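You operate a simulated robot arm through the tools that you are given. There is no shell and no other tool. Be economical: measure what you need, move in short steps, check, and stop when the job is done.

Carry out the task below with a simulated robot arm. There is one attempt and no reset: what you move stays moved.

## Task
Set the last sieve on the stack and shake the mixed beads apart.
Fine: tip in all the beads from the clear mug and put the steel lid on before rocking; put the mug back.

It is judged by the outcome, as a careful person would: the job done as asked, and still so three seconds after it is handed in. It fails if anything else is knocked over, pushed out of place, dropped, spilled or broken. A push-on lid holds only when it is set on centred and level and pressed home; a screw cap is set on level and turned clockwise until tight.

## Robot
A 6-joint arm with a two-finger gripper, on a carriage that runs on a rail from [-952, -1004] to [658, 694] (x, y) and turns from -153 to 179 degrees about z. Base frame: it is fixed where the carriage stands at the start and does not move with it; the origin is on the floor, on the carriage's upright axis, x ahead of it, y to its left, z up; the surface under the hand at the start is at about z = 880. Readings come in mm, degrees, newtons and seconds.
Its first joint turns from -166.0 to 166.0 degrees. Places, roughly: clear mug (10x7x7 cm) [1000, -100, 900]; rocking cradle [1000, 200, 900]. Payload 5 kg.
Tool frame: the origin (TCP) lies between the finger pads and is the grasp point; the fingertips stand 30 mm ahead of it; z points along the fingers, y is the line along which they close. The gripper opens to 176 mm. The gripper's body begins 153 mm behind the TCP.
Orientation is that of the tool frame in the base frame, as a unit quaternion [w, x, y, z]. With the fingers straight down and closing along the base's y, the tool's x points along the base's -x, its y along +y and its z along -z.

## Interface
- The arm moves only by the tool drive_tool. Its argument "moves" is one flat list of numbers, 7 for each row, row after row: the shift along the tool's x, y, z in mm, then the turn, a rotation vector about the tool's x, y, z in degrees, then the closure in counts, from 0 (fully open) to 255 (shut). In form: [dx, dy, dz, ax, ay, az, gripper, dx, dy, dz, ax, ay, az, gripper, ...]. A call has 1 to 20 rows; each row shifts and turns the commanded pose from where the row before left it, along the tool's axes as they then stand. A row lasts 0.2 s, in which the tool goes at most 50 mm and 8.6 degrees; a call with a longer step from one row to the next is refused whole, and so is a gripper value outside its range. A pose out of reach is approached as far as the arm can. The call stops where the force on the tool passes 40 N (or 10 N more than at its start, if that is more) or the arm is blocked; 0.2 s more then pass. Each finger halts on what it meets, pressing with about 41 N; the grip force reading is that of the motor and also rises with nothing between the fingers. The clock runs only during rows and for 0.2 s after the last one: add rows that do not move to give the fingers time. It gives the time, the measured TCP pose, the force on the tool (base axes), the opening and the grip force at its end, in the units of the frame above (readings bear some noise), with the torque about the TCP (base axes, N m) and any sound that the robot's microphone picked up.
- Cameras (640 x 400 px; columns grow to the right, rows downward): "scene" is now at [64.2, 186.8, 1653]; the picture's right is [-0.24, -0.97, 0.00], its down [-0.54, 0.13, -0.83] and it looks along [0.81, -0.20, -0.55] (base axes); focal length 276 px, centre (320, 200). "wrist" rides on the gripper at [67, -9, -183] in the tool frame; the picture's right is [0.14, 0.99, 0.00], its down [-0.92, 0.13, -0.36] and it looks along [-0.36, 0.05, 0.93] (tool axes); focal length 251 px, centre (320, 200). There is no depth. A picture from a camera that has moved, and an enlarged one, comes with that camera's place and axes in the base frame and with its lens.
- capture(camera): a new picture of that camera. The clock stands still meanwhile.
- lift_body(by): slides the trunk up (or, below 0, down) by that many mm; the arm and the scene camera ride with it, the base frame stays. It gives what a move gives, with no picture.
- steer(legs): drives the robot by 1 to 6 legs, each [ahead, left, turn to the left] in mm, mm and degrees, along the robot's own axes; the way and the turn of a leg run together, so that a leg with both is an arc; at most 1500 mm and 180 degrees a leg. The arm and the cameras ride along, it lands a little off, and it stops where it bumps. It keeps to its track: a leg is cut to what the track allows. It gives what a move gives.
- pan_tilt(pan, tilt): turns the head with the scene camera to pan (to the left, within 120 degrees either way) and tilt (down, from -29 to 69), counted from straight ahead of the robot. It gives what a move gives.
- enlarge(camera, box): a new picture of the part [left, top, right, bottom] of that camera's present view, enlarged. The clock stands still meanwhile.
- hand_in(): hands the job in; it is judged then, once.

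Go step by step. Nothing tells you exact positions but the pictures and the camera data: compare them with the known pose of the tool, close in by small moves and look again before you grip or let go. The budget is 120 turns and 78 pictures, counting those below and the enlarged ones. Unless the task says otherwise, let go and move clear before handing in, and close with one line.

The tools are called after "Emit:" as name(argument=value, ...) on one line, values as JSON. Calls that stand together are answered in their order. drive_tool: Moves the arm, as the interface text tells. Its arguments: {"type":"object","properties":{"moves":{"type":"array"}},"required":["moves"]} The other tools are called the same way: lift_body (by) slides the trunk up or down; steer (legs) drives the base; pan_tilt (pan, tilt) turns the head that bears the scene camera; capture (camera) takes a picture; enlarge (camera, box) takes an enlarged picture of a part of a camera's view; hand_in () hands the job in.

At the start:

```text
clock: 0.0
tcp_pos: [618.6, 11.9, 1283.8]
ee_rot: [0.0, 0.0, 1.0, 0.001]
force: [0.2, 0.2, -1.6]
torque: [0.02, -0.01, -0.02]
grip_width: 176.0
grasp_force: 0.0
trunk travel left (down, up): [-200.0, 150.0]
robot x, y, heading: [-2.9, -0.6, 0.1]
head pan, tilt: [-13.8, 33.5]
```

scene: 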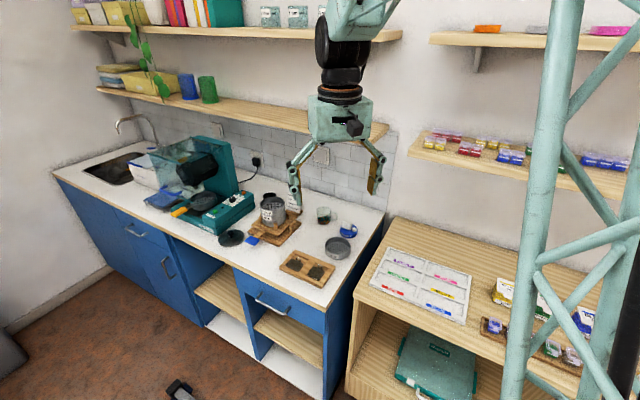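
wrist: 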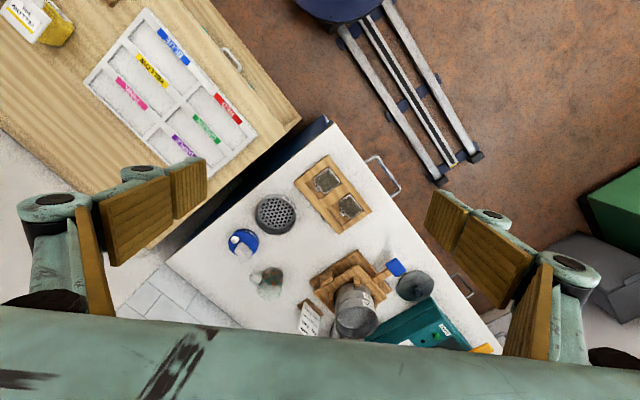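

I see the counter with a sieve stack on a rocking cradle, a clear mug, a loose sieve, a lid and a wooden tray. I'll look closer first.

Emit:
enlarge(camera="scene", box=[200, 170, 380, 290])

Emit:
enlarge(camera="wrist", box=[160, 130, 480, 350])

```text
3.33 times, centred on (290, 230) of scene
camera zoom: at [64.2, 186.8, 1653.0], right [-0.24, -0.97, 0.0], down [-0.54, 0.13, -0.83], along [0.81, -0.2, -0.55], focal length 919 px, centre (420, 100)
```

zoom: 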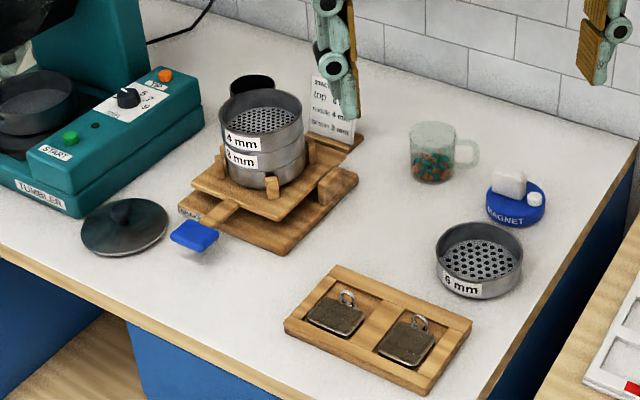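

```text
1.82 times, centred on (320, 240) of wrist
camera zoom: at [552.3, 3.5, 1465.4], right [-0.14, 0.99, 0.0], down [0.92, 0.13, 0.36], along [0.36, 0.05, -0.93], focal length 457 px, centre (320, 127)
```

zoom: 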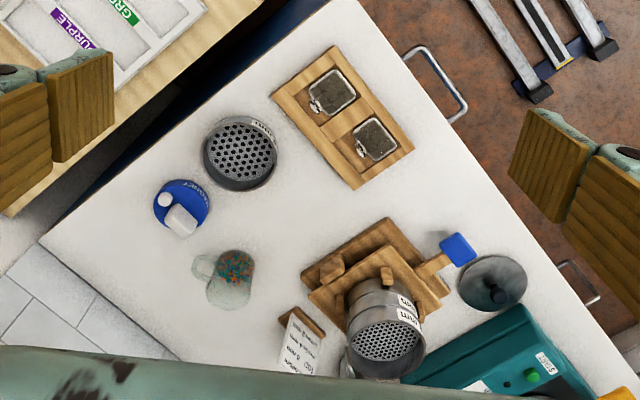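

I'll read the card and look at the cradle details.

Emit:
enlarge(camera="scene", box=[240, 180, 310, 250])

Emit:
enlarge(camera="wrist", box=[290, 230, 440, 350])

```text
5.71 times, centred on (275, 215) of scene
camera zoom: at [64.2, 186.8, 1653.0], right [-0.24, -0.97, 0.0], down [-0.54, 0.13, -0.83], along [0.81, -0.2, -0.55], focal length 1575 px, centre (577, 114)
```

zoom: 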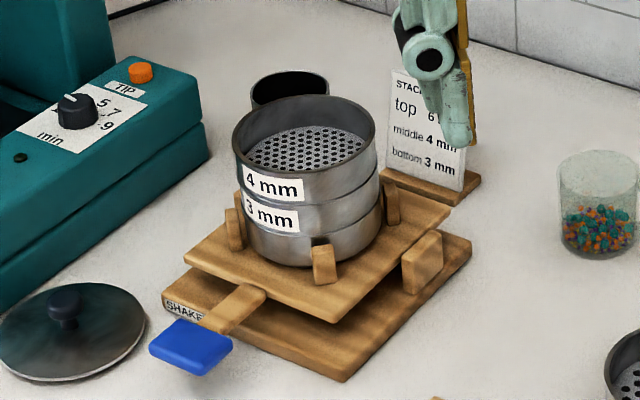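

```text
3.33 times, centred on (365, 290) of wrist
camera zoom: at [552.3, 3.5, 1465.4], right [-0.14, 0.99, 0.0], down [0.92, 0.13, 0.36], along [0.36, 0.05, -0.93], focal length 838 px, centre (170, -100)
```

zoom: 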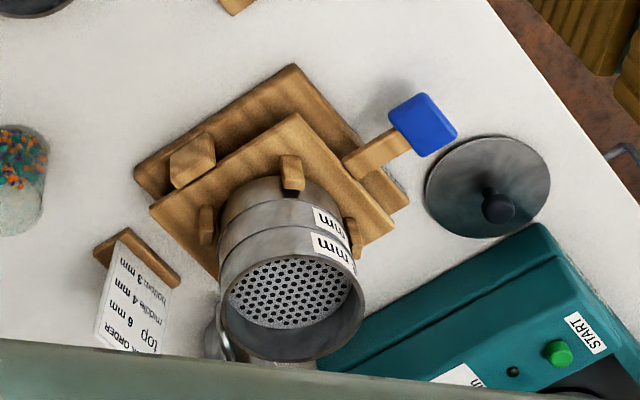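

The stack is about (1010,152), sieve about (812,-67), mug about (1030,-65), lid about (995,333). I'll drive along the rail so everything is well within reach.

Emit:
steer(legs=[[275, 285, 0]])

```text
clock: 2.4
tcp_pos: [887.2, 301.9, 1284.0]
ee_rot: [0.0, -0.006, 1.0, 0.0]
force: [-0.4, -0.7, -0.1]
torque: [0.0, 0.03, 0.01]
grip_width: 176.0
grasp_force: 0.0
trunk travel left (down, up): [-200.0, 150.0]
robot x, y, heading: [267.6, 283.5, 0.6]
head pan, tilt: [-13.8, 33.5]
```

The carriage moved as planned. Now I bring the hand above the 6 mm sieve for a close look.

Emit:
drive_tool(moves=[12, -36, 10, 0, 0, 0, 0, 12, -36, 10, 0, 0, 0, 0, 12, -36, 10, 0, 0, 0, 0, 12, -36, 10, 0, 0, 0, 0, 12, -36, 10, 0, 0, 0, 0, 12, -36, 10, 0, 0, 0, 0, 12, -36, 10, 0, 0, 0, 0, 12, -36, 10, 0, 0, 0, 0, 12, -36, 10, 0, 0, 0, 0, 12, -36, 10, 0, 0, 0, 0])

Emit:
capture(camera="wrist")

Emit:
capture(camera="scene")

```text
clock: 4.6
tcp_pos: [768.8, -62.1, 1181.9]
ee_rot: [0.0, -0.007, 1.0, -0.001]
force: [0.2, 0.0, -0.6]
torque: [0.0, 0.07, -0.02]
grip_width: 176.3
grasp_force: 0.0
trunk travel left (down, up): [-200.0, 150.0]
robot x, y, heading: [266.0, 282.1, 0.7]
head pan, tilt: [-13.8, 33.5]
```

```text
71 pictures are left
camera wrist: at [701.3, -70.8, 1363.7], right [-0.15, 0.99, 0.0], down [0.92, 0.14, 0.36], along [0.36, 0.05, -0.93], focal length 251 px, centre (320, 200)
```

wrist: 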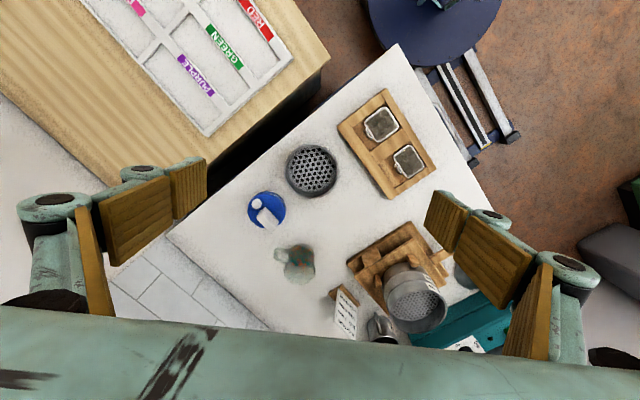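

```text
70 pictures are left
camera scene: at [328.9, 469.2, 1653.0], right [-0.23, -0.97, 0.0], down [-0.54, 0.13, -0.83], along [0.81, -0.19, -0.55], focal length 276 px, centre (320, 200)
```

scene: 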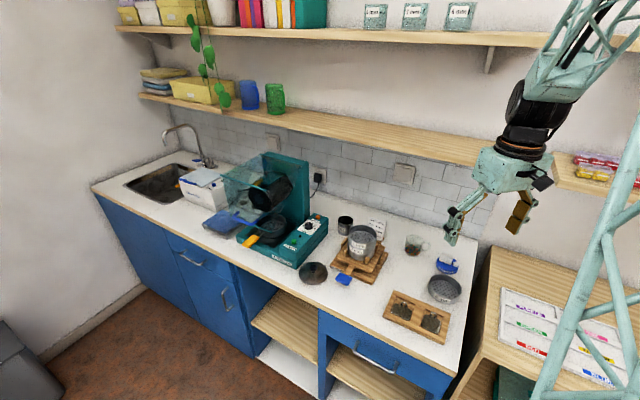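

Sieve about (817,-68). I shift over it, turn the hand 45° so the fingers clear the weight tray and magnet, descend part way, and look.

Emit:
drive_tool(moves=[-24, -3, 10, 0, 0, 0, 40, -24, -3, 20, 0, 0, 0, 40, 0, 0, 20, 0, 0, 7.5, 40, 0, 0, 20, 0, 0, 7.5, 40, 0, 0, 20, 0, 0, 7.5, 40, 0, 0, 20, 0, 0, 7.5, 40, 0, 0, 20, 0, 0, 7.5, 40, 0, 0, 20, 0, 0, 7.5, 40, 0, 0, 0, 0, 0, 0, 40])

Emit:
capture(camera="wrist")

```text
clock: 6.6
tcp_pos: [817.8, -65.6, 1033.4]
ee_rot: [0.0, 0.377, 0.926, 0.0]
force: [1.1, -0.8, -0.7]
torque: [0.07, 0.12, 0.0]
grip_width: 148.3
grasp_force: 0.1
trunk travel left (down, up): [-200.0, 150.0]
robot x, y, heading: [264.6, 281.2, 0.7]
head pan, tilt: [-13.8, 33.5]
```

```text
69 pictures are left
camera wrist: at [764.2, -24.3, 1215.7], right [0.59, 0.8, 0.0], down [0.75, -0.55, 0.36], along [0.29, -0.21, -0.93], focal length 251 px, centre (320, 200)
```

wrist: 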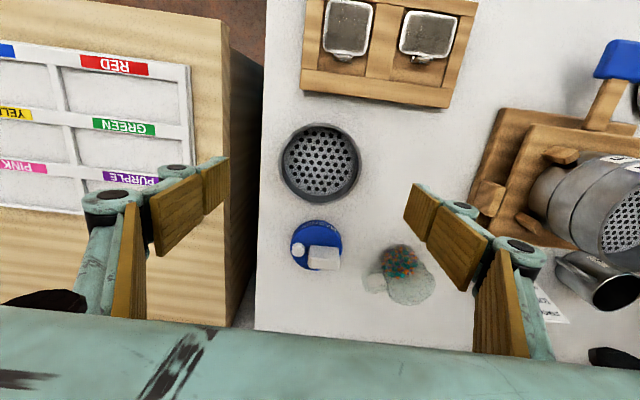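

Sieve centre reads about (818,-61). I check its height with a scene close-up before descending.

Emit:
enlarge(camera="scene", box=[320, 200, 480, 310])

```text
3.64 times, centred on (400, 255) of scene
camera zoom: at [329.2, 468.8, 1653.1], right [-0.23, -0.97, 0.0], down [-0.54, 0.13, -0.83], along [0.81, -0.19, -0.55], focal length 1002 px, centre (29, 0)
```

zoom: 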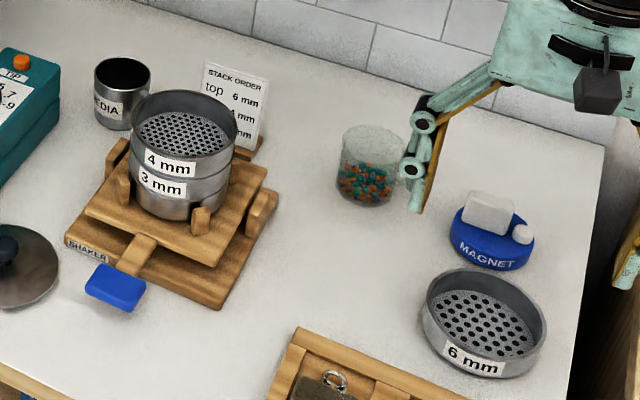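

The sieve is about 25 mm tall (rim near z 905). I descend to just above it and check centring again.

Emit:
drive_tool(moves=[0.7, 3.5, 25, 0, 0, 0, 50, 0, 0, 25, 0, 0, 0, 55, 0, 0, 23, 0, 0, 0, 55, 0, 0, 0, 0, 0, 0, 55])

Emit:
capture(camera="wrist")

```text
clock: 7.6
tcp_pos: [821.8, -61.9, 959.1]
ee_rot: [0.0, 0.377, 0.926, 0.0]
force: [-0.9, -0.3, -0.7]
torque: [0.01, 0.05, 0.01]
grip_width: 137.8
grasp_force: 0.0
trunk travel left (down, up): [-200.0, 150.0]
robot x, y, heading: [271.6, 282.5, 0.7]
head pan, tilt: [-13.8, 33.5]
```

```text
67 pictures are left
camera wrist: at [766.6, -21.0, 1141.6], right [0.59, 0.81, 0.0], down [0.75, -0.55, 0.36], along [0.29, -0.21, -0.93], focal length 251 px, centre (320, 200)
```

wrist: 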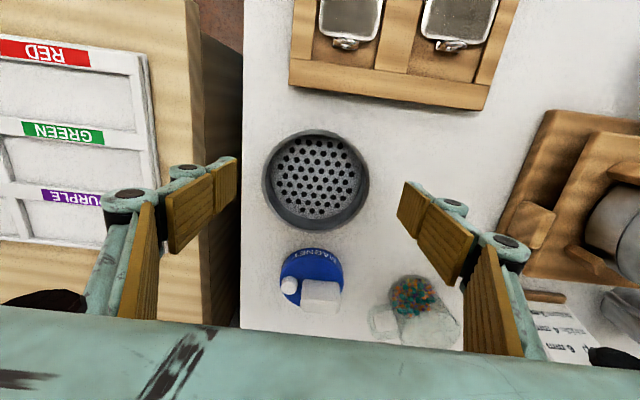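

Centring is within 3 mm. I descend around the sieve and close.

Emit:
drive_tool(moves=[1.3, -2.7, 15, 0, 0, 0, 55, 0, 0, 15, 0, 0, 0, 55, 0, 0, 12, 0, 0, 0, 55, 0, 0, 0, 0, 0, 0, 55, 0, 0, 0, 0, 0, 0, 100, 0, 0, 0, 0, 0, 0, 140, 0, 0, 0, 0, 0, 0, 150, 0, 0, 0, 0, 0, 0, 150])

Emit:
capture(camera="wrist")

```text
clock: 9.4
tcp_pos: [817.1, -63.3, 918.7]
ee_rot: [0.0, 0.377, 0.926, 0.0]
force: [-0.4, 0.7, 0.8]
torque: [0.01, 0.08, -0.06]
grip_width: 104.5
grasp_force: 41.1
trunk travel left (down, up): [-200.0, 150.0]
robot x, y, heading: [267.9, 277.4, 0.8]
head pan, tilt: [-13.8, 33.5]
```

```text
66 pictures are left
camera wrist: at [762.6, -22.8, 1101.7], right [0.59, 0.81, 0.0], down [0.75, -0.55, 0.36], along [0.29, -0.21, -0.93], focal length 251 px, centre (320, 200)
```

wrist: 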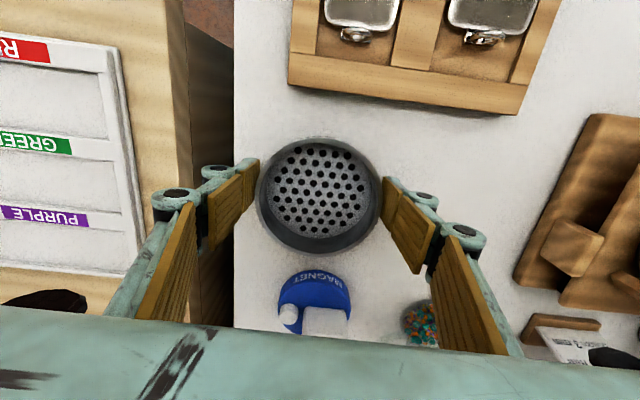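

Gripped at 104.5 mm. I lift and move next to the stack to measure it.

Emit:
drive_tool(moves=[0, 0, -10, 0, 0, 0, 150, 0, 0, -20, 0, 0, 0, 150, 0, 0, -30, 0, 0, 0, 150, 0, 0, -40, 0, 0, 0, 150, 0, 0, -40, 0, 0, 0, 150, 0, 0, -40, 0, 0, 0, 150, 0, 20, -20, 0, 0, 0, 150, 0, 30, 0, 0, 0, 0, 150, 0, 30, 0, 0, 0, 0, 150, 0, 20, 0, 0, 0, 0, 150, 0, 10, 0, 0, 0, 0, 150, 0, 0, 0, 0, 0, 0, 150])

Emit:
capture(camera="wrist")

Emit:
enlarge(camera="scene", box=[320, 180, 480, 290])

```text
clock: 12.0
tcp_pos: [895.3, 16.1, 1117.2]
ee_rot: [-0.001, 0.377, 0.926, 0.0]
force: [0.1, -0.1, -1.1]
torque: [0.01, 0.02, 0.0]
grip_width: 104.7
grasp_force: 41.2
trunk travel left (down, up): [-200.0, 150.0]
robot x, y, heading: [267.1, 284.8, 0.8]
head pan, tilt: [-13.8, 33.5]
```

```text
65 pictures are left
camera wrist: at [839.8, 57.1, 1300.0], right [0.59, 0.81, 0.0], down [0.75, -0.55, 0.36], along [0.29, -0.21, -0.93], focal length 251 px, centre (320, 200)
```

wrist: 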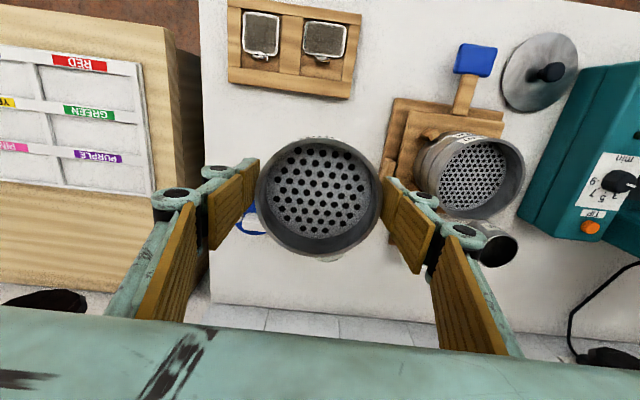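

```text
3.64 times, centred on (400, 235) of scene
camera zoom: at [328.7, 469.3, 1653.0], right [-0.23, -0.97, 0.0], down [-0.54, 0.12, -0.83], along [0.81, -0.19, -0.55], focal length 1002 px, centre (29, 73)
```

zoom: 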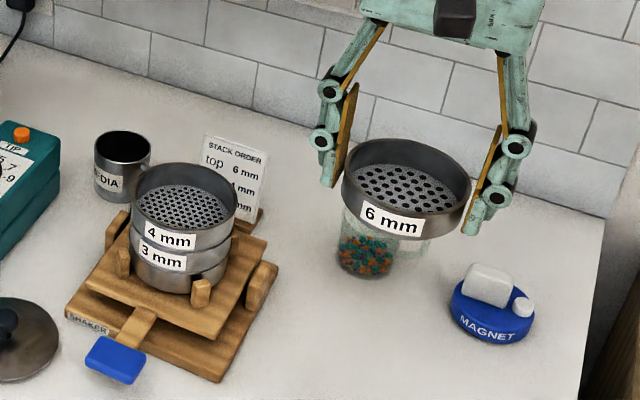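

I zoom on the stack rim in the wrist view to measure it more finely.

Emit:
enlarge(camera="wrist", box=[400, 110, 560, 240])

```text
3.08 times, centred on (480, 175) of wrist
camera zoom: at [839.8, 57.1, 1300.0], right [0.59, 0.81, 0.0], down [0.75, -0.55, 0.36], along [0.29, -0.21, -0.93], focal length 774 px, centre (-172, 277)
```

zoom: 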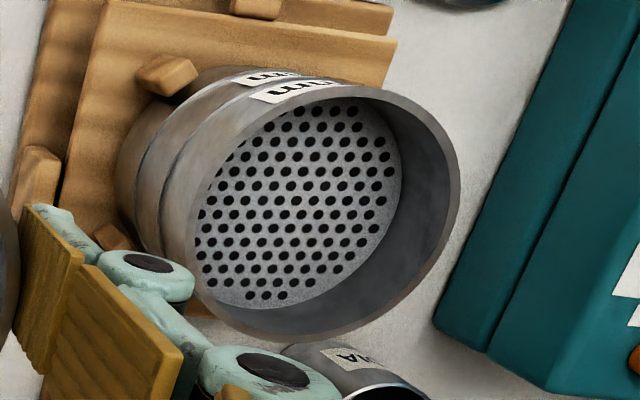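

I take the stack rim centre at about (1025,160,1008). I move the held sieve over it at a safe height and check alignment.

Emit:
drive_tool(moves=[2, 30, 0, 0, 0, 0, 150, 2, 33, 0, 0, 0, 0, 150, 2, 33, 0, 0, 0, 0, 150, 2, 33, 0, 0, 0, 0, 150, 2, 33, 0, 0, 0, 0, 150, 2, 32, 0, 0, 0, 0, 150, 0, 0, 20, 0, 0, 0, 150, 0, 0, 15, 0, 0, 0, 150, 0, 0, 0, 0, 0, 0, 150])

Emit:
enlarge(camera="wrist", box=[230, 110, 410, 280])

Emit:
enlarge(camera="scene", box=[320, 180, 440, 280])

```text
clock: 14.0
tcp_pos: [1023.5, 164.1, 1084.0]
ee_rot: [0.0, 0.377, 0.926, 0.0]
force: [-0.8, -0.3, -1.0]
torque: [0.03, 0.07, 0.01]
grip_width: 104.8
grasp_force: 41.3
trunk travel left (down, up): [-200.0, 150.0]
robot x, y, heading: [266.8, 279.9, 0.6]
head pan, tilt: [-13.8, 33.5]
```

```text
2.35 times, centred on (320, 195) of wrist
camera zoom: at [968.4, 203.9, 1266.4], right [0.59, 0.81, 0.0], down [0.75, -0.55, 0.36], along [0.29, -0.21, -0.93], focal length 592 px, centre (320, 212)
```

zoom: 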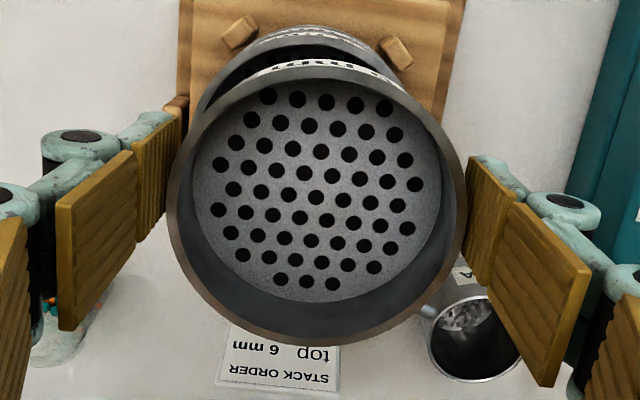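

```text
4.00 times, centred on (380, 230) of scene
camera zoom: at [328.9, 469.1, 1653.1], right [-0.23, -0.97, 0.0], down [-0.54, 0.13, -0.83], along [0.81, -0.19, -0.55], focal length 1103 px, centre (80, 80)
```

zoom: 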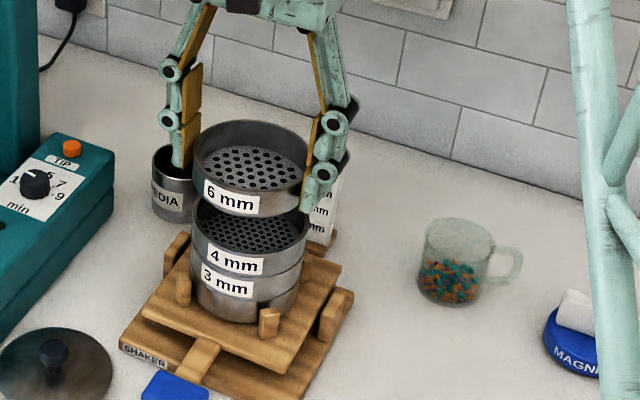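

The stack seems offset by roughly 10 mm toward the robot from the held sieve. I correct, lower a little, and check again.

Emit:
drive_tool(moves=[7, -7.5, 0, 0, 0, 0, 150, 0, 0, 10, 0, 0, 0, 150, 0, 0, 0, 0, 0, 0, 150, 0, 0, 0, 0, 0, 0, 150])

Emit:
enlarge(camera="wrist", box=[230, 110, 410, 280])

Emit:
enlarge(camera="scene", box=[350, 200, 410, 270])

```text
clock: 15.0
tcp_pos: [1012.4, 162.6, 1074.6]
ee_rot: [0.0, 0.378, 0.926, -0.001]
force: [-0.1, 0.2, -1.5]
torque: [0.04, 0.0, 0.02]
grip_width: 104.8
grasp_force: 40.6
trunk travel left (down, up): [-200.0, 150.0]
robot x, y, heading: [267.7, 281.2, 0.6]
head pan, tilt: [-13.8, 33.5]
```

```text
2.35 times, centred on (320, 195) of wrist
camera zoom: at [958.4, 203.3, 1256.9], right [0.59, 0.81, 0.0], down [0.75, -0.55, 0.36], along [0.29, -0.21, -0.93], focal length 592 px, centre (320, 212)
```

zoom: 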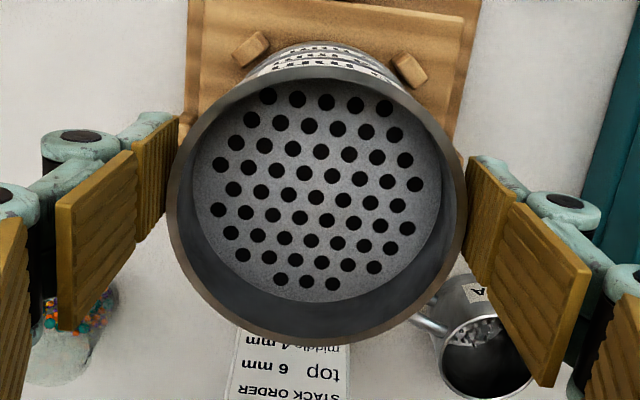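

```text
5.71 times, centred on (380, 235) of scene
camera zoom: at [328.6, 469.2, 1653.1], right [-0.23, -0.97, 0.0], down [-0.54, 0.13, -0.83], along [0.81, -0.19, -0.55], focal length 1575 px, centre (-23, 0)
```

zoom: 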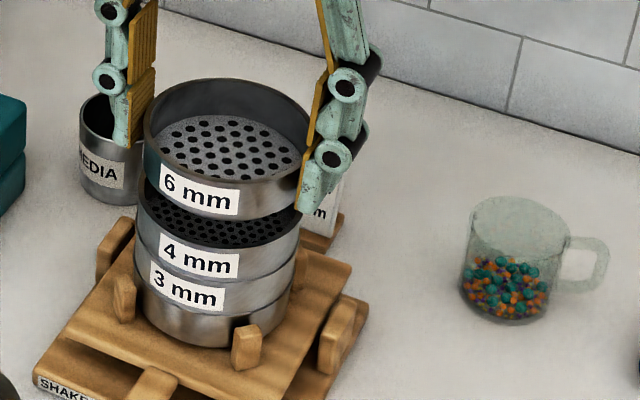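

I zoom tightly where the stack peeks out behind the held sieve, to compare the ring edges.

Emit:
enlarge(camera="wrist", box=[280, 115, 360, 160])

```text
8.00 times, centred on (320, 138) of wrist
camera zoom: at [958.4, 203.3, 1256.9], right [0.59, 0.81, 0.0], down [0.75, -0.55, 0.36], along [0.29, -0.21, -0.93], focal length 2012 px, centre (320, 700)
```

zoom: 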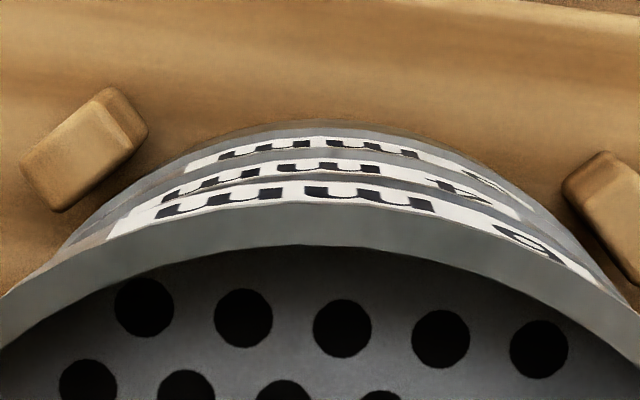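

The stack is now about 3 mm off in each tool axis. I correct that, lower close to the rim, and compare again.

Emit:
drive_tool(moves=[-3, 2.5, 0, 0, 0, 0, 150, 0, 0, 10, 0, 0, 0, 150, 0, 0, 4, 0, 0, 0, 150, 0, 0, 0, 0, 0, 0, 150, 0, 0, 0, 0, 0, 0, 150])

Emit:
enlarge(camera="wrist", box=[280, 115, 360, 160])

Emit:
enlarge(camera="scene", box=[350, 205, 400, 265])

```text
clock: 16.2
tcp_pos: [1015.6, 160.8, 1060.0]
ee_rot: [0.0, 0.377, 0.926, -0.001]
force: [-0.3, 0.2, -0.7]
torque: [-0.01, -0.01, 0.01]
grip_width: 104.6
grasp_force: 41.6
trunk travel left (down, up): [-200.0, 150.0]
robot x, y, heading: [266.7, 280.2, 0.7]
head pan, tilt: [-13.8, 33.5]
```

```text
8.00 times, centred on (320, 138) of wrist
camera zoom: at [960.8, 202.8, 1242.8], right [0.59, 0.81, 0.0], down [0.75, -0.55, 0.36], along [0.29, -0.21, -0.93], focal length 2012 px, centre (320, 700)
```

zoom: 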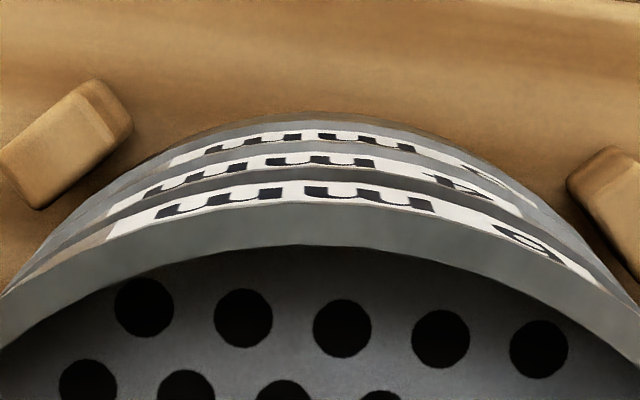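

```text
6.67 times, centred on (375, 235) of scene
camera zoom: at [328.5, 469.3, 1653.0], right [-0.23, -0.97, 0.0], down [-0.54, 0.12, -0.83], along [0.81, -0.19, -0.55], focal length 1838 px, centre (-47, -33)
```

zoom: 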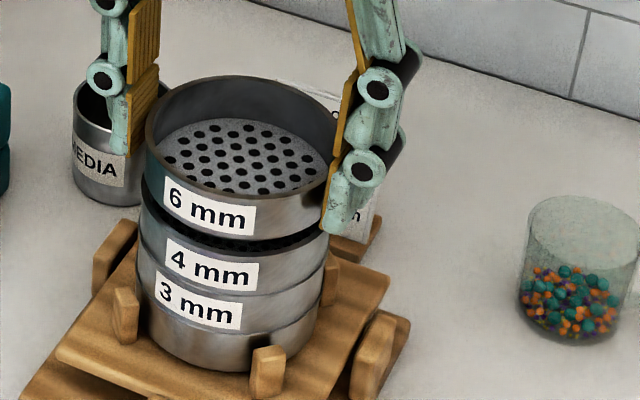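

Aligned within about a millimetre. I lower slowly and watch the force.

Emit:
drive_tool(moves=[-0.5, 0, 3, 0, 0, 0, 150, 0, 0, 3, 0, 0, 0, 150, 0, 0, 2, 0, 0, 0, 150, 0, 0, 0, 0, 0, 0, 150])

```text
clock: 17.2
tcp_pos: [1015.9, 163.1, 1052.2]
ee_rot: [0.001, 0.377, 0.926, 0.0]
force: [0.1, 0.7, -0.8]
torque: [0.02, 0.02, 0.01]
grip_width: 104.4
grasp_force: 41.2
trunk travel left (down, up): [-200.0, 150.0]
robot x, y, heading: [269.4, 280.9, 0.6]
head pan, tilt: [-13.8, 33.5]
```

Emit:
drive_tool(moves=[0, 0, 2, 0, 0, 0, 150, 0, 0, 2, 0, 0, 0, 150, 0, 0, 2, 0, 0, 0, 150, 0, 0, 2, 0, 0, 0, 150, 0, 0, 0, 0, 0, 0, 150])

Emit:
enlarge(camera="scene", box=[350, 205, 400, 265])

Emit:
enlarge(camera="wrist", box=[280, 115, 360, 160])

```text
clock: 18.4
tcp_pos: [1014.4, 162.8, 1044.1]
ee_rot: [0.001, 0.378, 0.926, 0.001]
force: [-3.0, 3.6, 29.9]
torque: [-0.23, -0.29, -0.01]
grip_width: 104.7
grasp_force: 41.0
trunk travel left (down, up): [-200.0, 150.0]
robot x, y, heading: [266.5, 280.3, 0.7]
head pan, tilt: [-13.8, 33.5]
```

```text
6.67 times, centred on (375, 235) of scene
camera zoom: at [327.0, 469.7, 1653.1], right [-0.23, -0.97, 0.0], down [-0.54, 0.12, -0.83], along [0.81, -0.19, -0.55], focal length 1838 px, centre (-47, -33)
```

zoom: 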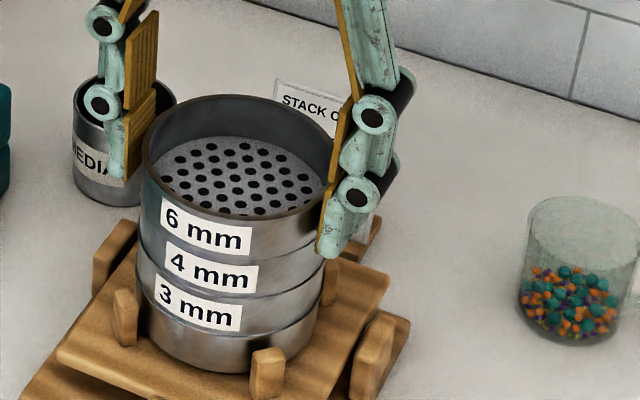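

```text
8.00 times, centred on (320, 138) of wrist
camera zoom: at [960.3, 203.6, 1226.8], right [0.59, 0.81, 0.0], down [0.75, -0.55, 0.36], along [0.29, -0.21, -0.93], focal length 2012 px, centre (320, 700)
```

zoom: 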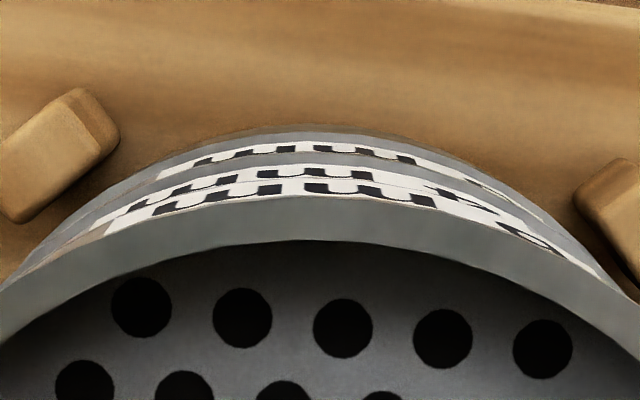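

The 6 mm sieve seems to rest on the 4 mm rim, not yet nested; the reaction suggests shifting slightly along tool +x. I ease off, shift a bit and press gently again.

Emit:
drive_tool(moves=[0, 0, -3, 0, 0, 0, 150, 1.2, 0, 0, 0, 0, 0, 150, 0, 0, 2, 0, 0, 0, 150, 0, 0, 2, 0, 0, 0, 150, 0, 0, 0, 0, 0, 0, 150])

Emit:
capture(camera="scene")

```text
clock: 19.6
tcp_pos: [1013.3, 162.4, 1042.8]
ee_rot: [0.0, 0.377, 0.926, 0.0]
force: [-3.0, 2.6, 30.2]
torque: [-0.28, -0.25, -0.07]
grip_width: 104.5
grasp_force: 41.0
trunk travel left (down, up): [-200.0, 150.0]
robot x, y, heading: [268.2, 281.6, 0.9]
head pan, tilt: [-13.8, 33.5]
```

```text
53 pictures are left
camera scene: at [326.9, 469.6, 1653.2], right [-0.23, -0.97, 0.0], down [-0.54, 0.12, -0.83], along [0.81, -0.19, -0.55], focal length 276 px, centre (320, 200)
```

scene: 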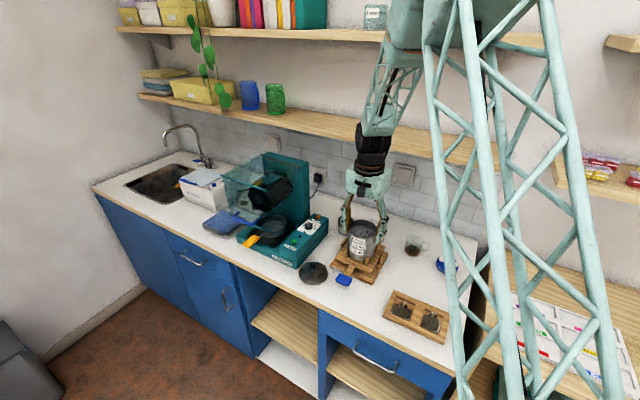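

Emit:
enlarge(camera="scene", box=[335, 205, 400, 285])

```text
5.00 times, centred on (368, 245) of scene
camera zoom: at [326.9, 469.6, 1653.2], right [-0.23, -0.97, 0.0], down [-0.54, 0.12, -0.83], along [0.81, -0.19, -0.55], focal length 1378 px, centre (82, -25)
```

zoom: 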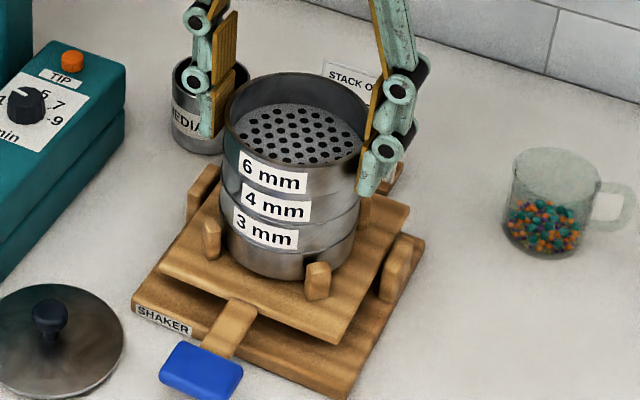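

Emit:
enlarge(camera="scene", box=[374, 215, 410, 265])

Emit:
enlarge(camera="wrist", box=[270, 110, 370, 170])

```text
8.00 times, centred on (392, 240) of scene
camera zoom: at [326.9, 469.6, 1653.2], right [-0.23, -0.97, 0.0], down [-0.54, 0.12, -0.83], along [0.81, -0.19, -0.55], focal length 2205 px, centre (-256, -120)
```

zoom: 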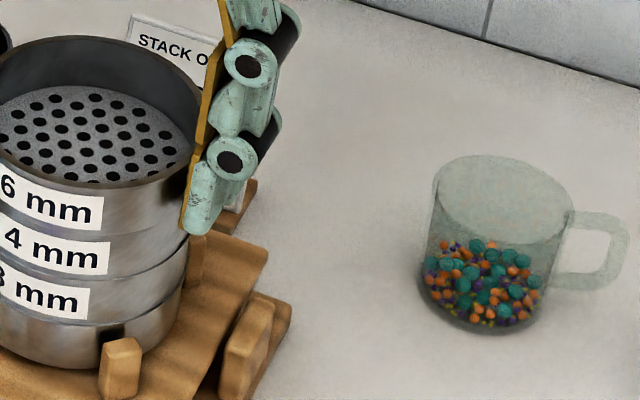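

```text
6.40 times, centred on (320, 140) of wrist
camera zoom: at [958.8, 203.2, 1225.5], right [0.59, 0.81, 0.0], down [0.75, -0.55, 0.36], along [0.29, -0.21, -0.93], focal length 1609 px, centre (320, 584)
```

zoom: 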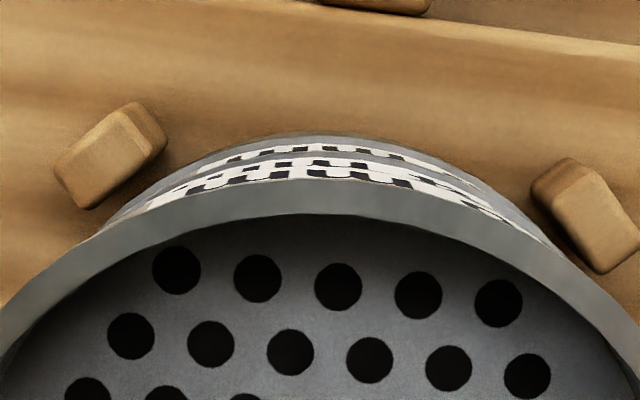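

The rings now look evenly pitched and flush. I release, lift slightly and check it stays level.

Emit:
drive_tool(moves=[0, 0, -1, 0, 0, 0, 150, 0, 0, 0, 0, 0, 0, 100, 0, 0, 0, 0, 0, 0, 70, 0, 0, 0, 0, 0, 0, 60, 0, 0, -15, 0, 0, 0, 60, 0, 0, -25, 0, 0, 0, 60, 0, 0, -25, 0, 0, 0, 60, 0, 0, 0, 0, 0, 0, 60])

Emit:
enlarge(camera="scene", box=[335, 205, 400, 285])

Emit:
capture(camera="wrist")

```text
clock: 21.4
tcp_pos: [1014.3, 163.5, 1109.2]
ee_rot: [0.0, 0.377, 0.926, 0.0]
force: [-0.1, 1.1, 0.6]
torque: [0.01, -0.04, -0.04]
grip_width: 134.5
grasp_force: 0.0
trunk travel left (down, up): [-200.0, 150.0]
robot x, y, heading: [268.0, 283.4, 0.8]
head pan, tilt: [-13.8, 33.5]
```

```text
5.00 times, centred on (368, 245) of scene
camera zoom: at [328.3, 469.3, 1653.0], right [-0.23, -0.97, 0.0], down [-0.54, 0.12, -0.83], along [0.81, -0.19, -0.55], focal length 1378 px, centre (82, -25)
```

zoom: 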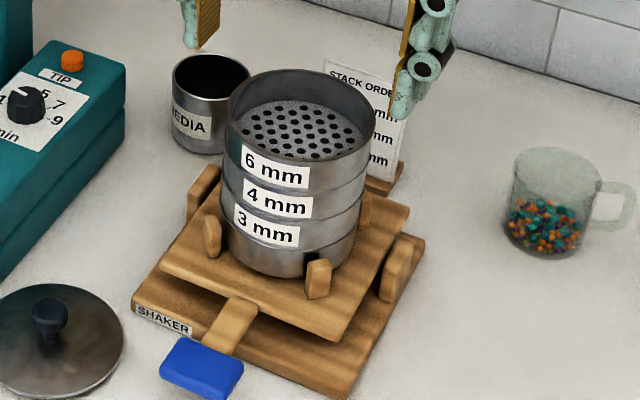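

```text
48 pictures are left
camera wrist: at [959.3, 203.8, 1291.9], right [0.59, 0.81, 0.0], down [0.75, -0.55, 0.36], along [0.29, -0.21, -0.93], focal length 251 px, centre (320, 200)
```

wrist: 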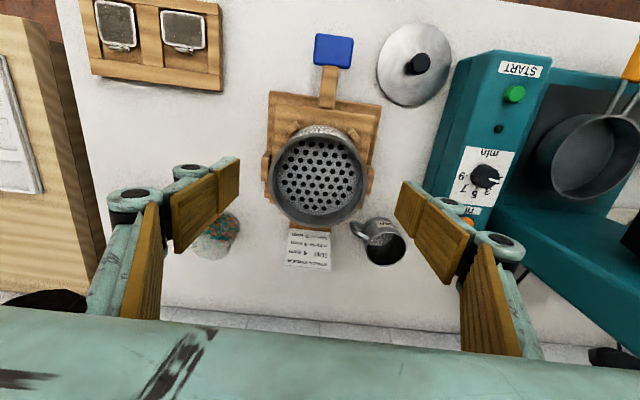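

The sieve looks seated and level. To be sure, I press it home with both fingertips on its rim, gently.

Emit:
drive_tool(moves=[-10, 0, 0, 0, 0, 0, 90, 0, 0, 5, 0, 0, 0, 119, 0, 0, 5, 0, 0, 0, 119, 0, 0, 5, 0, 0, 0, 119, 0, 0, 4, 0, 0, 0, 119, 0, 0, 4, 0, 0, 0, 119, 0, 0, 4, 0, 0, 0, 119, 0, 0, 3, 0, 0, 0, 119, 0, 0, 0, 0, 0, 0, 119])

```text
clock: 23.4
tcp_pos: [1022.6, 155.4, 1077.9]
ee_rot: [0.0, 0.377, 0.926, 0.0]
force: [0.3, -0.3, -0.4]
torque: [0.03, -0.01, 0.04]
grip_width: 93.7
grasp_force: 0.1
trunk travel left (down, up): [-200.0, 150.0]
robot x, y, heading: [266.1, 280.0, 1.0]
head pan, tilt: [-13.8, 33.5]
```

Emit:
drive_tool(moves=[0, 0, 2, 0, 0, 0, 119, 0, 0, 2, 0, 0, 0, 119, 0, 0, 2, 0, 0, 0, 119, 0, 0, 2, 0, 0, 0, 119, 0, 0, 2, 0, 0, 0, 119, 0, 0, 2, 0, 0, 0, 119, 0, 0, 2, 0, 0, 0, 119, 0, 0, 2, 0, 0, 0, 119, 0, 0, 0, 0, 0, 0, 119])

Emit:
capture(camera="wrist")

```text
clock: 24.8
tcp_pos: [1018.5, 152.8, 1073.5]
ee_rot: [0.002, 0.378, 0.926, 0.001]
force: [-25.0, -15.9, 51.5]
torque: [-2.0, 2.04, -0.42]
grip_width: 62.9
grasp_force: 16.4
trunk travel left (down, up): [-200.0, 150.0]
robot x, y, heading: [264.4, 282.0, 0.5]
head pan, tilt: [-13.8, 33.5]
stopped in row 6: the force on the tool passed its limit at 49 N (the readings are from after the stop); the commanded pose is now the measured one
```

```text
47 pictures are left
camera wrist: at [963.6, 193.2, 1255.6], right [0.59, 0.8, 0.0], down [0.75, -0.55, 0.37], along [0.29, -0.22, -0.93], focal length 251 px, centre (320, 200)
```

wrist: 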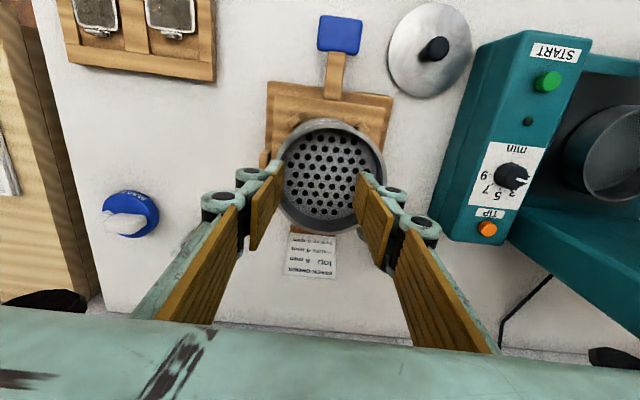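

The fingertips slid inward off the rim; I back straight up.

Emit:
drive_tool(moves=[0, 0, -5, 0, 0, 0, 119, 0, 0, -10, 0, 0, 0, 119, 0, 0, -20, 0, 0, 0, 119, 0, 0, -20, 0, 0, 0, 119, 0, 0, 0, 0, 0, 0, 60])

Emit:
enlarge(camera="scene", box=[335, 205, 400, 285])

Emit:
capture(camera="wrist")

```text
clock: 26.0
tcp_pos: [1022.3, 154.1, 1122.9]
ee_rot: [0.002, 0.376, 0.927, 0.001]
force: [0.3, 0.3, 0.4]
torque: [0.01, -0.07, 0.0]
grip_width: 134.5
grasp_force: 0.1
trunk travel left (down, up): [-200.0, 150.0]
robot x, y, heading: [269.6, 279.6, 0.6]
head pan, tilt: [-13.8, 33.5]
```

```text
5.00 times, centred on (368, 245) of scene
camera zoom: at [328.1, 469.4, 1653.0], right [-0.23, -0.97, 0.0], down [-0.54, 0.12, -0.83], along [0.81, -0.19, -0.55], focal length 1378 px, centre (82, -25)
```

zoom: 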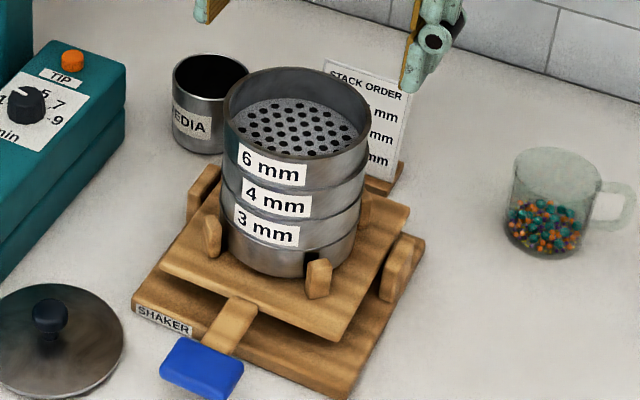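

```text
45 pictures are left
camera wrist: at [966.5, 195.3, 1306.4], right [0.59, 0.81, 0.0], down [0.75, -0.55, 0.36], along [0.29, -0.21, -0.93], focal length 251 px, centre (320, 200)
```

wrist: 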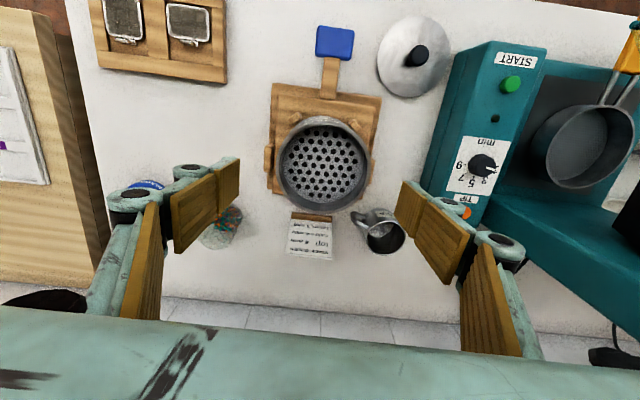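

Emit:
enlarge(camera="scene", box=[360, 214, 396, 264])

```text
8.00 times, centred on (378, 239) of scene
camera zoom: at [328.1, 469.4, 1653.0], right [-0.23, -0.97, 0.0], down [-0.54, 0.12, -0.83], along [0.81, -0.19, -0.55], focal length 2205 px, centre (-144, -112)
```

zoom: 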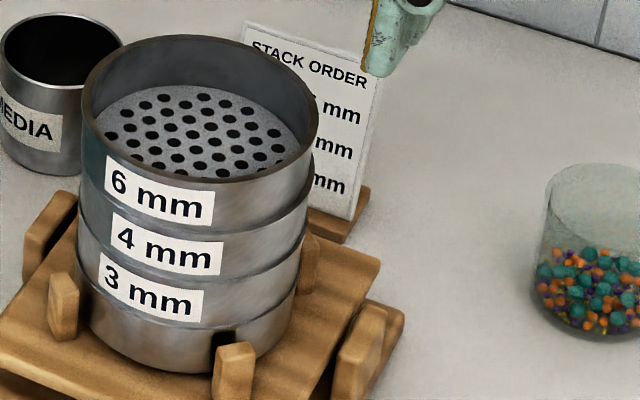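

The sieve is seated flush. Next the mug: I'll approach it from the robot side pitched 45° down. I move beside it, pitch the hand and look.

Emit:
drive_tool(moves=[-6, -40, 0, 0, 0, 0, 60, -7, -40, 0, 0, 0, 0, 60, -7, -40, 0, 0, 0, 0, 60, -6, -37, 0, 0, 0, 0, 60, 0, 0, 0, 0, -7.5, 0, 60, 0, 0, 0, 0, -7.5, 0, 60, 0, 0, 0, 0, -7.5, 0, 60, 0, 0, 0, 0, -7.5, 0, 60, 0, 0, 0, 0, -7.5, 0, 60, 0, 0, 0, 0, -7.5, 0, 60, 0, 0, 0, 0, 0, 0, 60])

Emit:
capture(camera="wrist")

Emit:
capture(camera="scene")

```text
clock: 28.4
tcp_pos: [917.9, 13.2, 1121.1]
ee_rot: [0.323, 0.376, 0.856, -0.143]
force: [7.5, 5.1, 2.0]
torque: [-0.5, 1.01, -0.54]
grip_width: 134.5
grasp_force: 0.1
out of reach, approached as far as the arm can: row 8, 9
trunk travel left (down, up): [-200.0, 150.0]
robot x, y, heading: [268.4, 283.5, 0.6]
head pan, tilt: [-13.8, 33.5]
```

```text
43 pictures are left
camera wrist: at [794.4, 134.8, 1212.9], right [0.66, 0.75, -0.09], down [0.4, -0.24, 0.88], along [0.64, -0.62, -0.46], focal length 251 px, centre (320, 200)
```

wrist: 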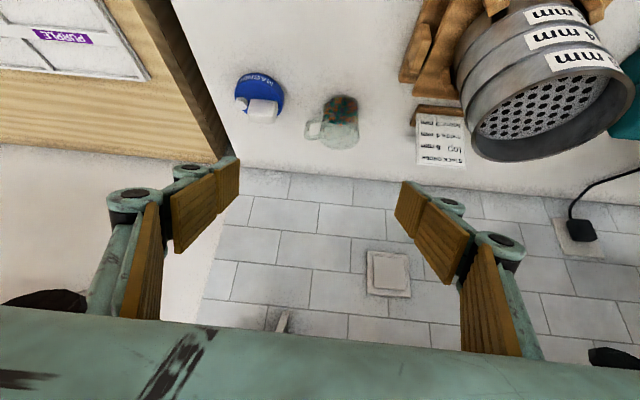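

```text
42 pictures are left
camera scene: at [328.5, 469.6, 1653.0], right [-0.23, -0.97, 0.0], down [-0.54, 0.12, -0.83], along [0.81, -0.19, -0.55], focal length 276 px, centre (320, 200)
```

scene: 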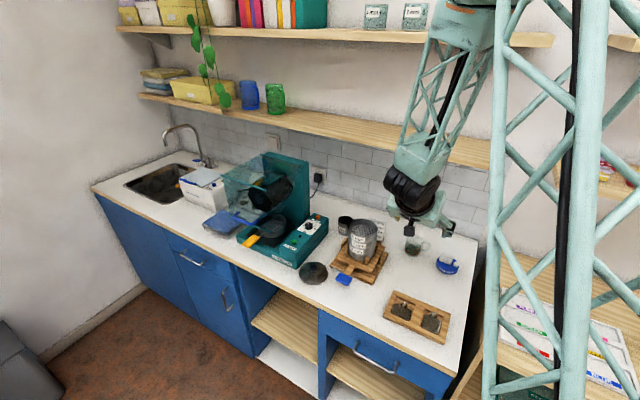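

The orientation got slightly off and there's a small force reading; I check with a still row.

Emit:
drive_tool(moves=[0, 0, 0, 0, 0, 0, 60])

Emit:
enlarge(camera="wrist", box=[280, 70, 400, 160])

```text
clock: 28.8
tcp_pos: [925.4, 16.7, 1121.9]
ee_rot: [0.328, 0.353, 0.865, -0.141]
force: [0.1, -0.6, 1.0]
torque: [0.0, 0.0, 0.0]
grip_width: 134.7
grasp_force: 0.0
trunk travel left (down, up): [-200.0, 150.0]
robot x, y, heading: [266.2, 283.7, 0.9]
head pan, tilt: [-13.8, 33.5]
```

```text
4.44 times, centred on (340, 115) of wrist
camera zoom: at [796.7, 133.8, 1213.3], right [0.62, 0.78, -0.1], down [0.41, -0.21, 0.88], along [0.66, -0.59, -0.45], focal length 1118 px, centre (231, 578)
```

zoom: 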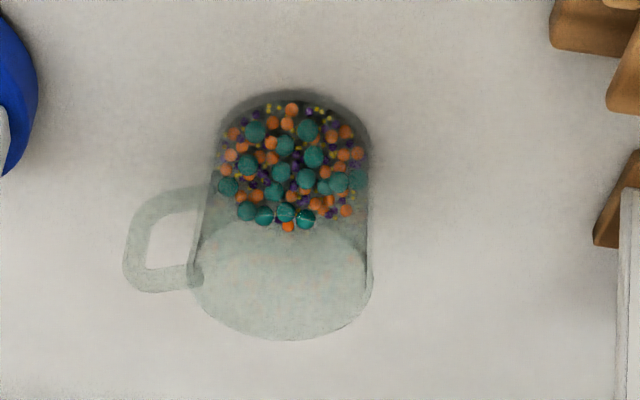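

Mug axis is about (1021,-61), handle pointing about azimuth -110°. I turn the hand to approach at azimuth -65°, pitch 55° down, and move to a pre-grasp point.

Emit:
drive_tool(moves=[0, 0, 0, 4.34, 0.08, 4.84, 80, 0, 0, 0, 4.34, 0.08, 4.84, 100, 0, 0, 0, 4.34, 0.08, 4.84, 105, 0, 0, 0, 0, 7, 0, 105, 11.2, 18, 31.2, 0, 0, 0, 105, 11.2, 18, 31.2, 0, 0, 0, 105, 11.2, 18, 31.2, 0, 0, 0, 105, 0, 0, 0, 0, 0, 0, 105, 0, 0, 0, 0, 0, 0, 105])

Emit:
capture(camera="wrist")

```text
clock: 30.8
tcp_pos: [981.4, 19.1, 1027.2]
ee_rot: [0.252, 0.505, 0.809, -0.164]
force: [-0.5, -0.4, -0.5]
torque: [0.04, -0.02, 0.01]
grip_width: 103.4
grasp_force: 0.1
trunk travel left (down, up): [-200.0, 150.0]
robot x, y, heading: [265.3, 282.1, 0.7]
head pan, tilt: [-13.8, 33.5]
```

```text
40 pictures are left
camera wrist: at [904.1, 159.8, 1138.2], right [0.84, 0.53, -0.09], down [0.36, -0.43, 0.82], along [0.4, -0.73, -0.56], focal length 251 px, centre (320, 200)
```

wrist: 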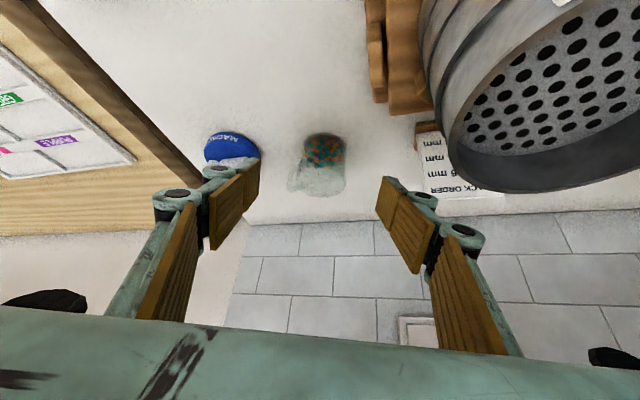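

The mug is where expected, about (1023,-58). I approach most of the way and look.

Emit:
drive_tool(moves=[-1, 2.6, 30, 0, 0, 0, 105, -1, 2.7, 30, 0, 0, 0, 105, 0, 0, 30, 0, 0, 0, 105, 0, 0, 0, 0, 0, 0, 105])

Emit:
enlarge(camera="wrist", box=[200, 100, 440, 250])

```text
clock: 31.8
tcp_pos: [1012.4, -27.5, 953.6]
ee_rot: [0.251, 0.505, 0.809, -0.164]
force: [1.0, 0.1, -1.0]
torque: [-0.01, 0.0, -0.01]
grip_width: 103.6
grasp_force: 0.0
trunk travel left (down, up): [-200.0, 150.0]
robot x, y, heading: [267.4, 285.8, 0.9]
head pan, tilt: [-13.8, 33.5]
```

```text
2.67 times, centred on (320, 175) of wrist
camera zoom: at [935.0, 114.3, 1063.6], right [0.84, 0.53, -0.09], down [0.36, -0.43, 0.82], along [0.4, -0.73, -0.56], focal length 670 px, centre (320, 267)
```

zoom: 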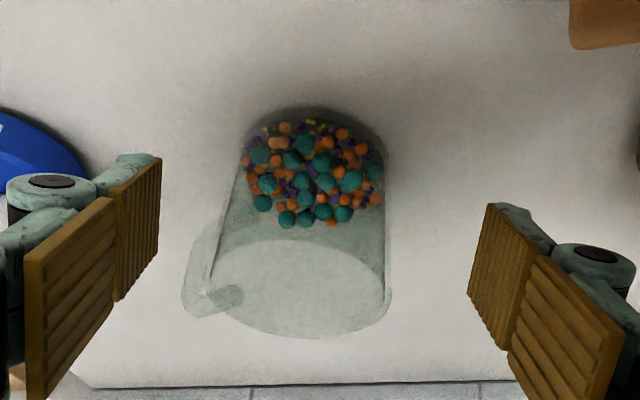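

Handle is clear of the fingers. I centre, advance the last 40 mm, then close.

Emit:
drive_tool(moves=[0.5, -5, 10, 0, 0, 0, 105, 0, 0, 10, 0, 0, 0, 105, 0, 0, 10, 0, 0, 0, 105, 0, 0, 10, 0, 0, 0, 105, 0, 0, 0, 0, 0, 0, 105])

Emit:
enlarge(camera="wrist", box=[200, 100, 440, 250])

```text
clock: 33.0
tcp_pos: [1016.4, -51.0, 918.9]
ee_rot: [0.251, 0.505, 0.809, -0.164]
force: [0.0, 0.0, 0.3]
torque: [0.02, 0.02, -0.02]
grip_width: 103.3
grasp_force: 0.1
trunk travel left (down, up): [-200.0, 150.0]
robot x, y, heading: [268.3, 281.0, 0.8]
head pan, tilt: [-13.8, 33.5]
```

```text
2.67 times, centred on (320, 175) of wrist
camera zoom: at [939.3, 90.8, 1030.8], right [0.84, 0.53, -0.09], down [0.36, -0.43, 0.82], along [0.4, -0.73, -0.56], focal length 670 px, centre (320, 267)
```

zoom: 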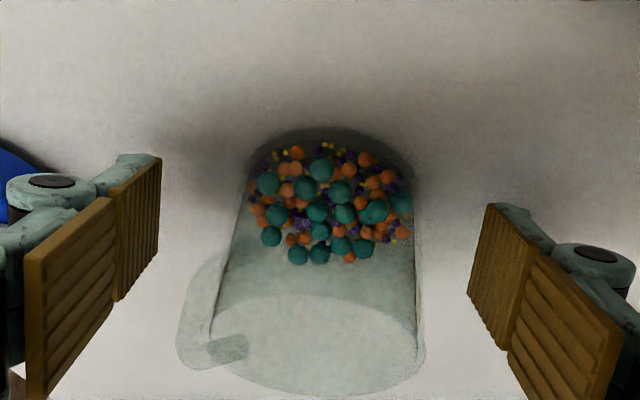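

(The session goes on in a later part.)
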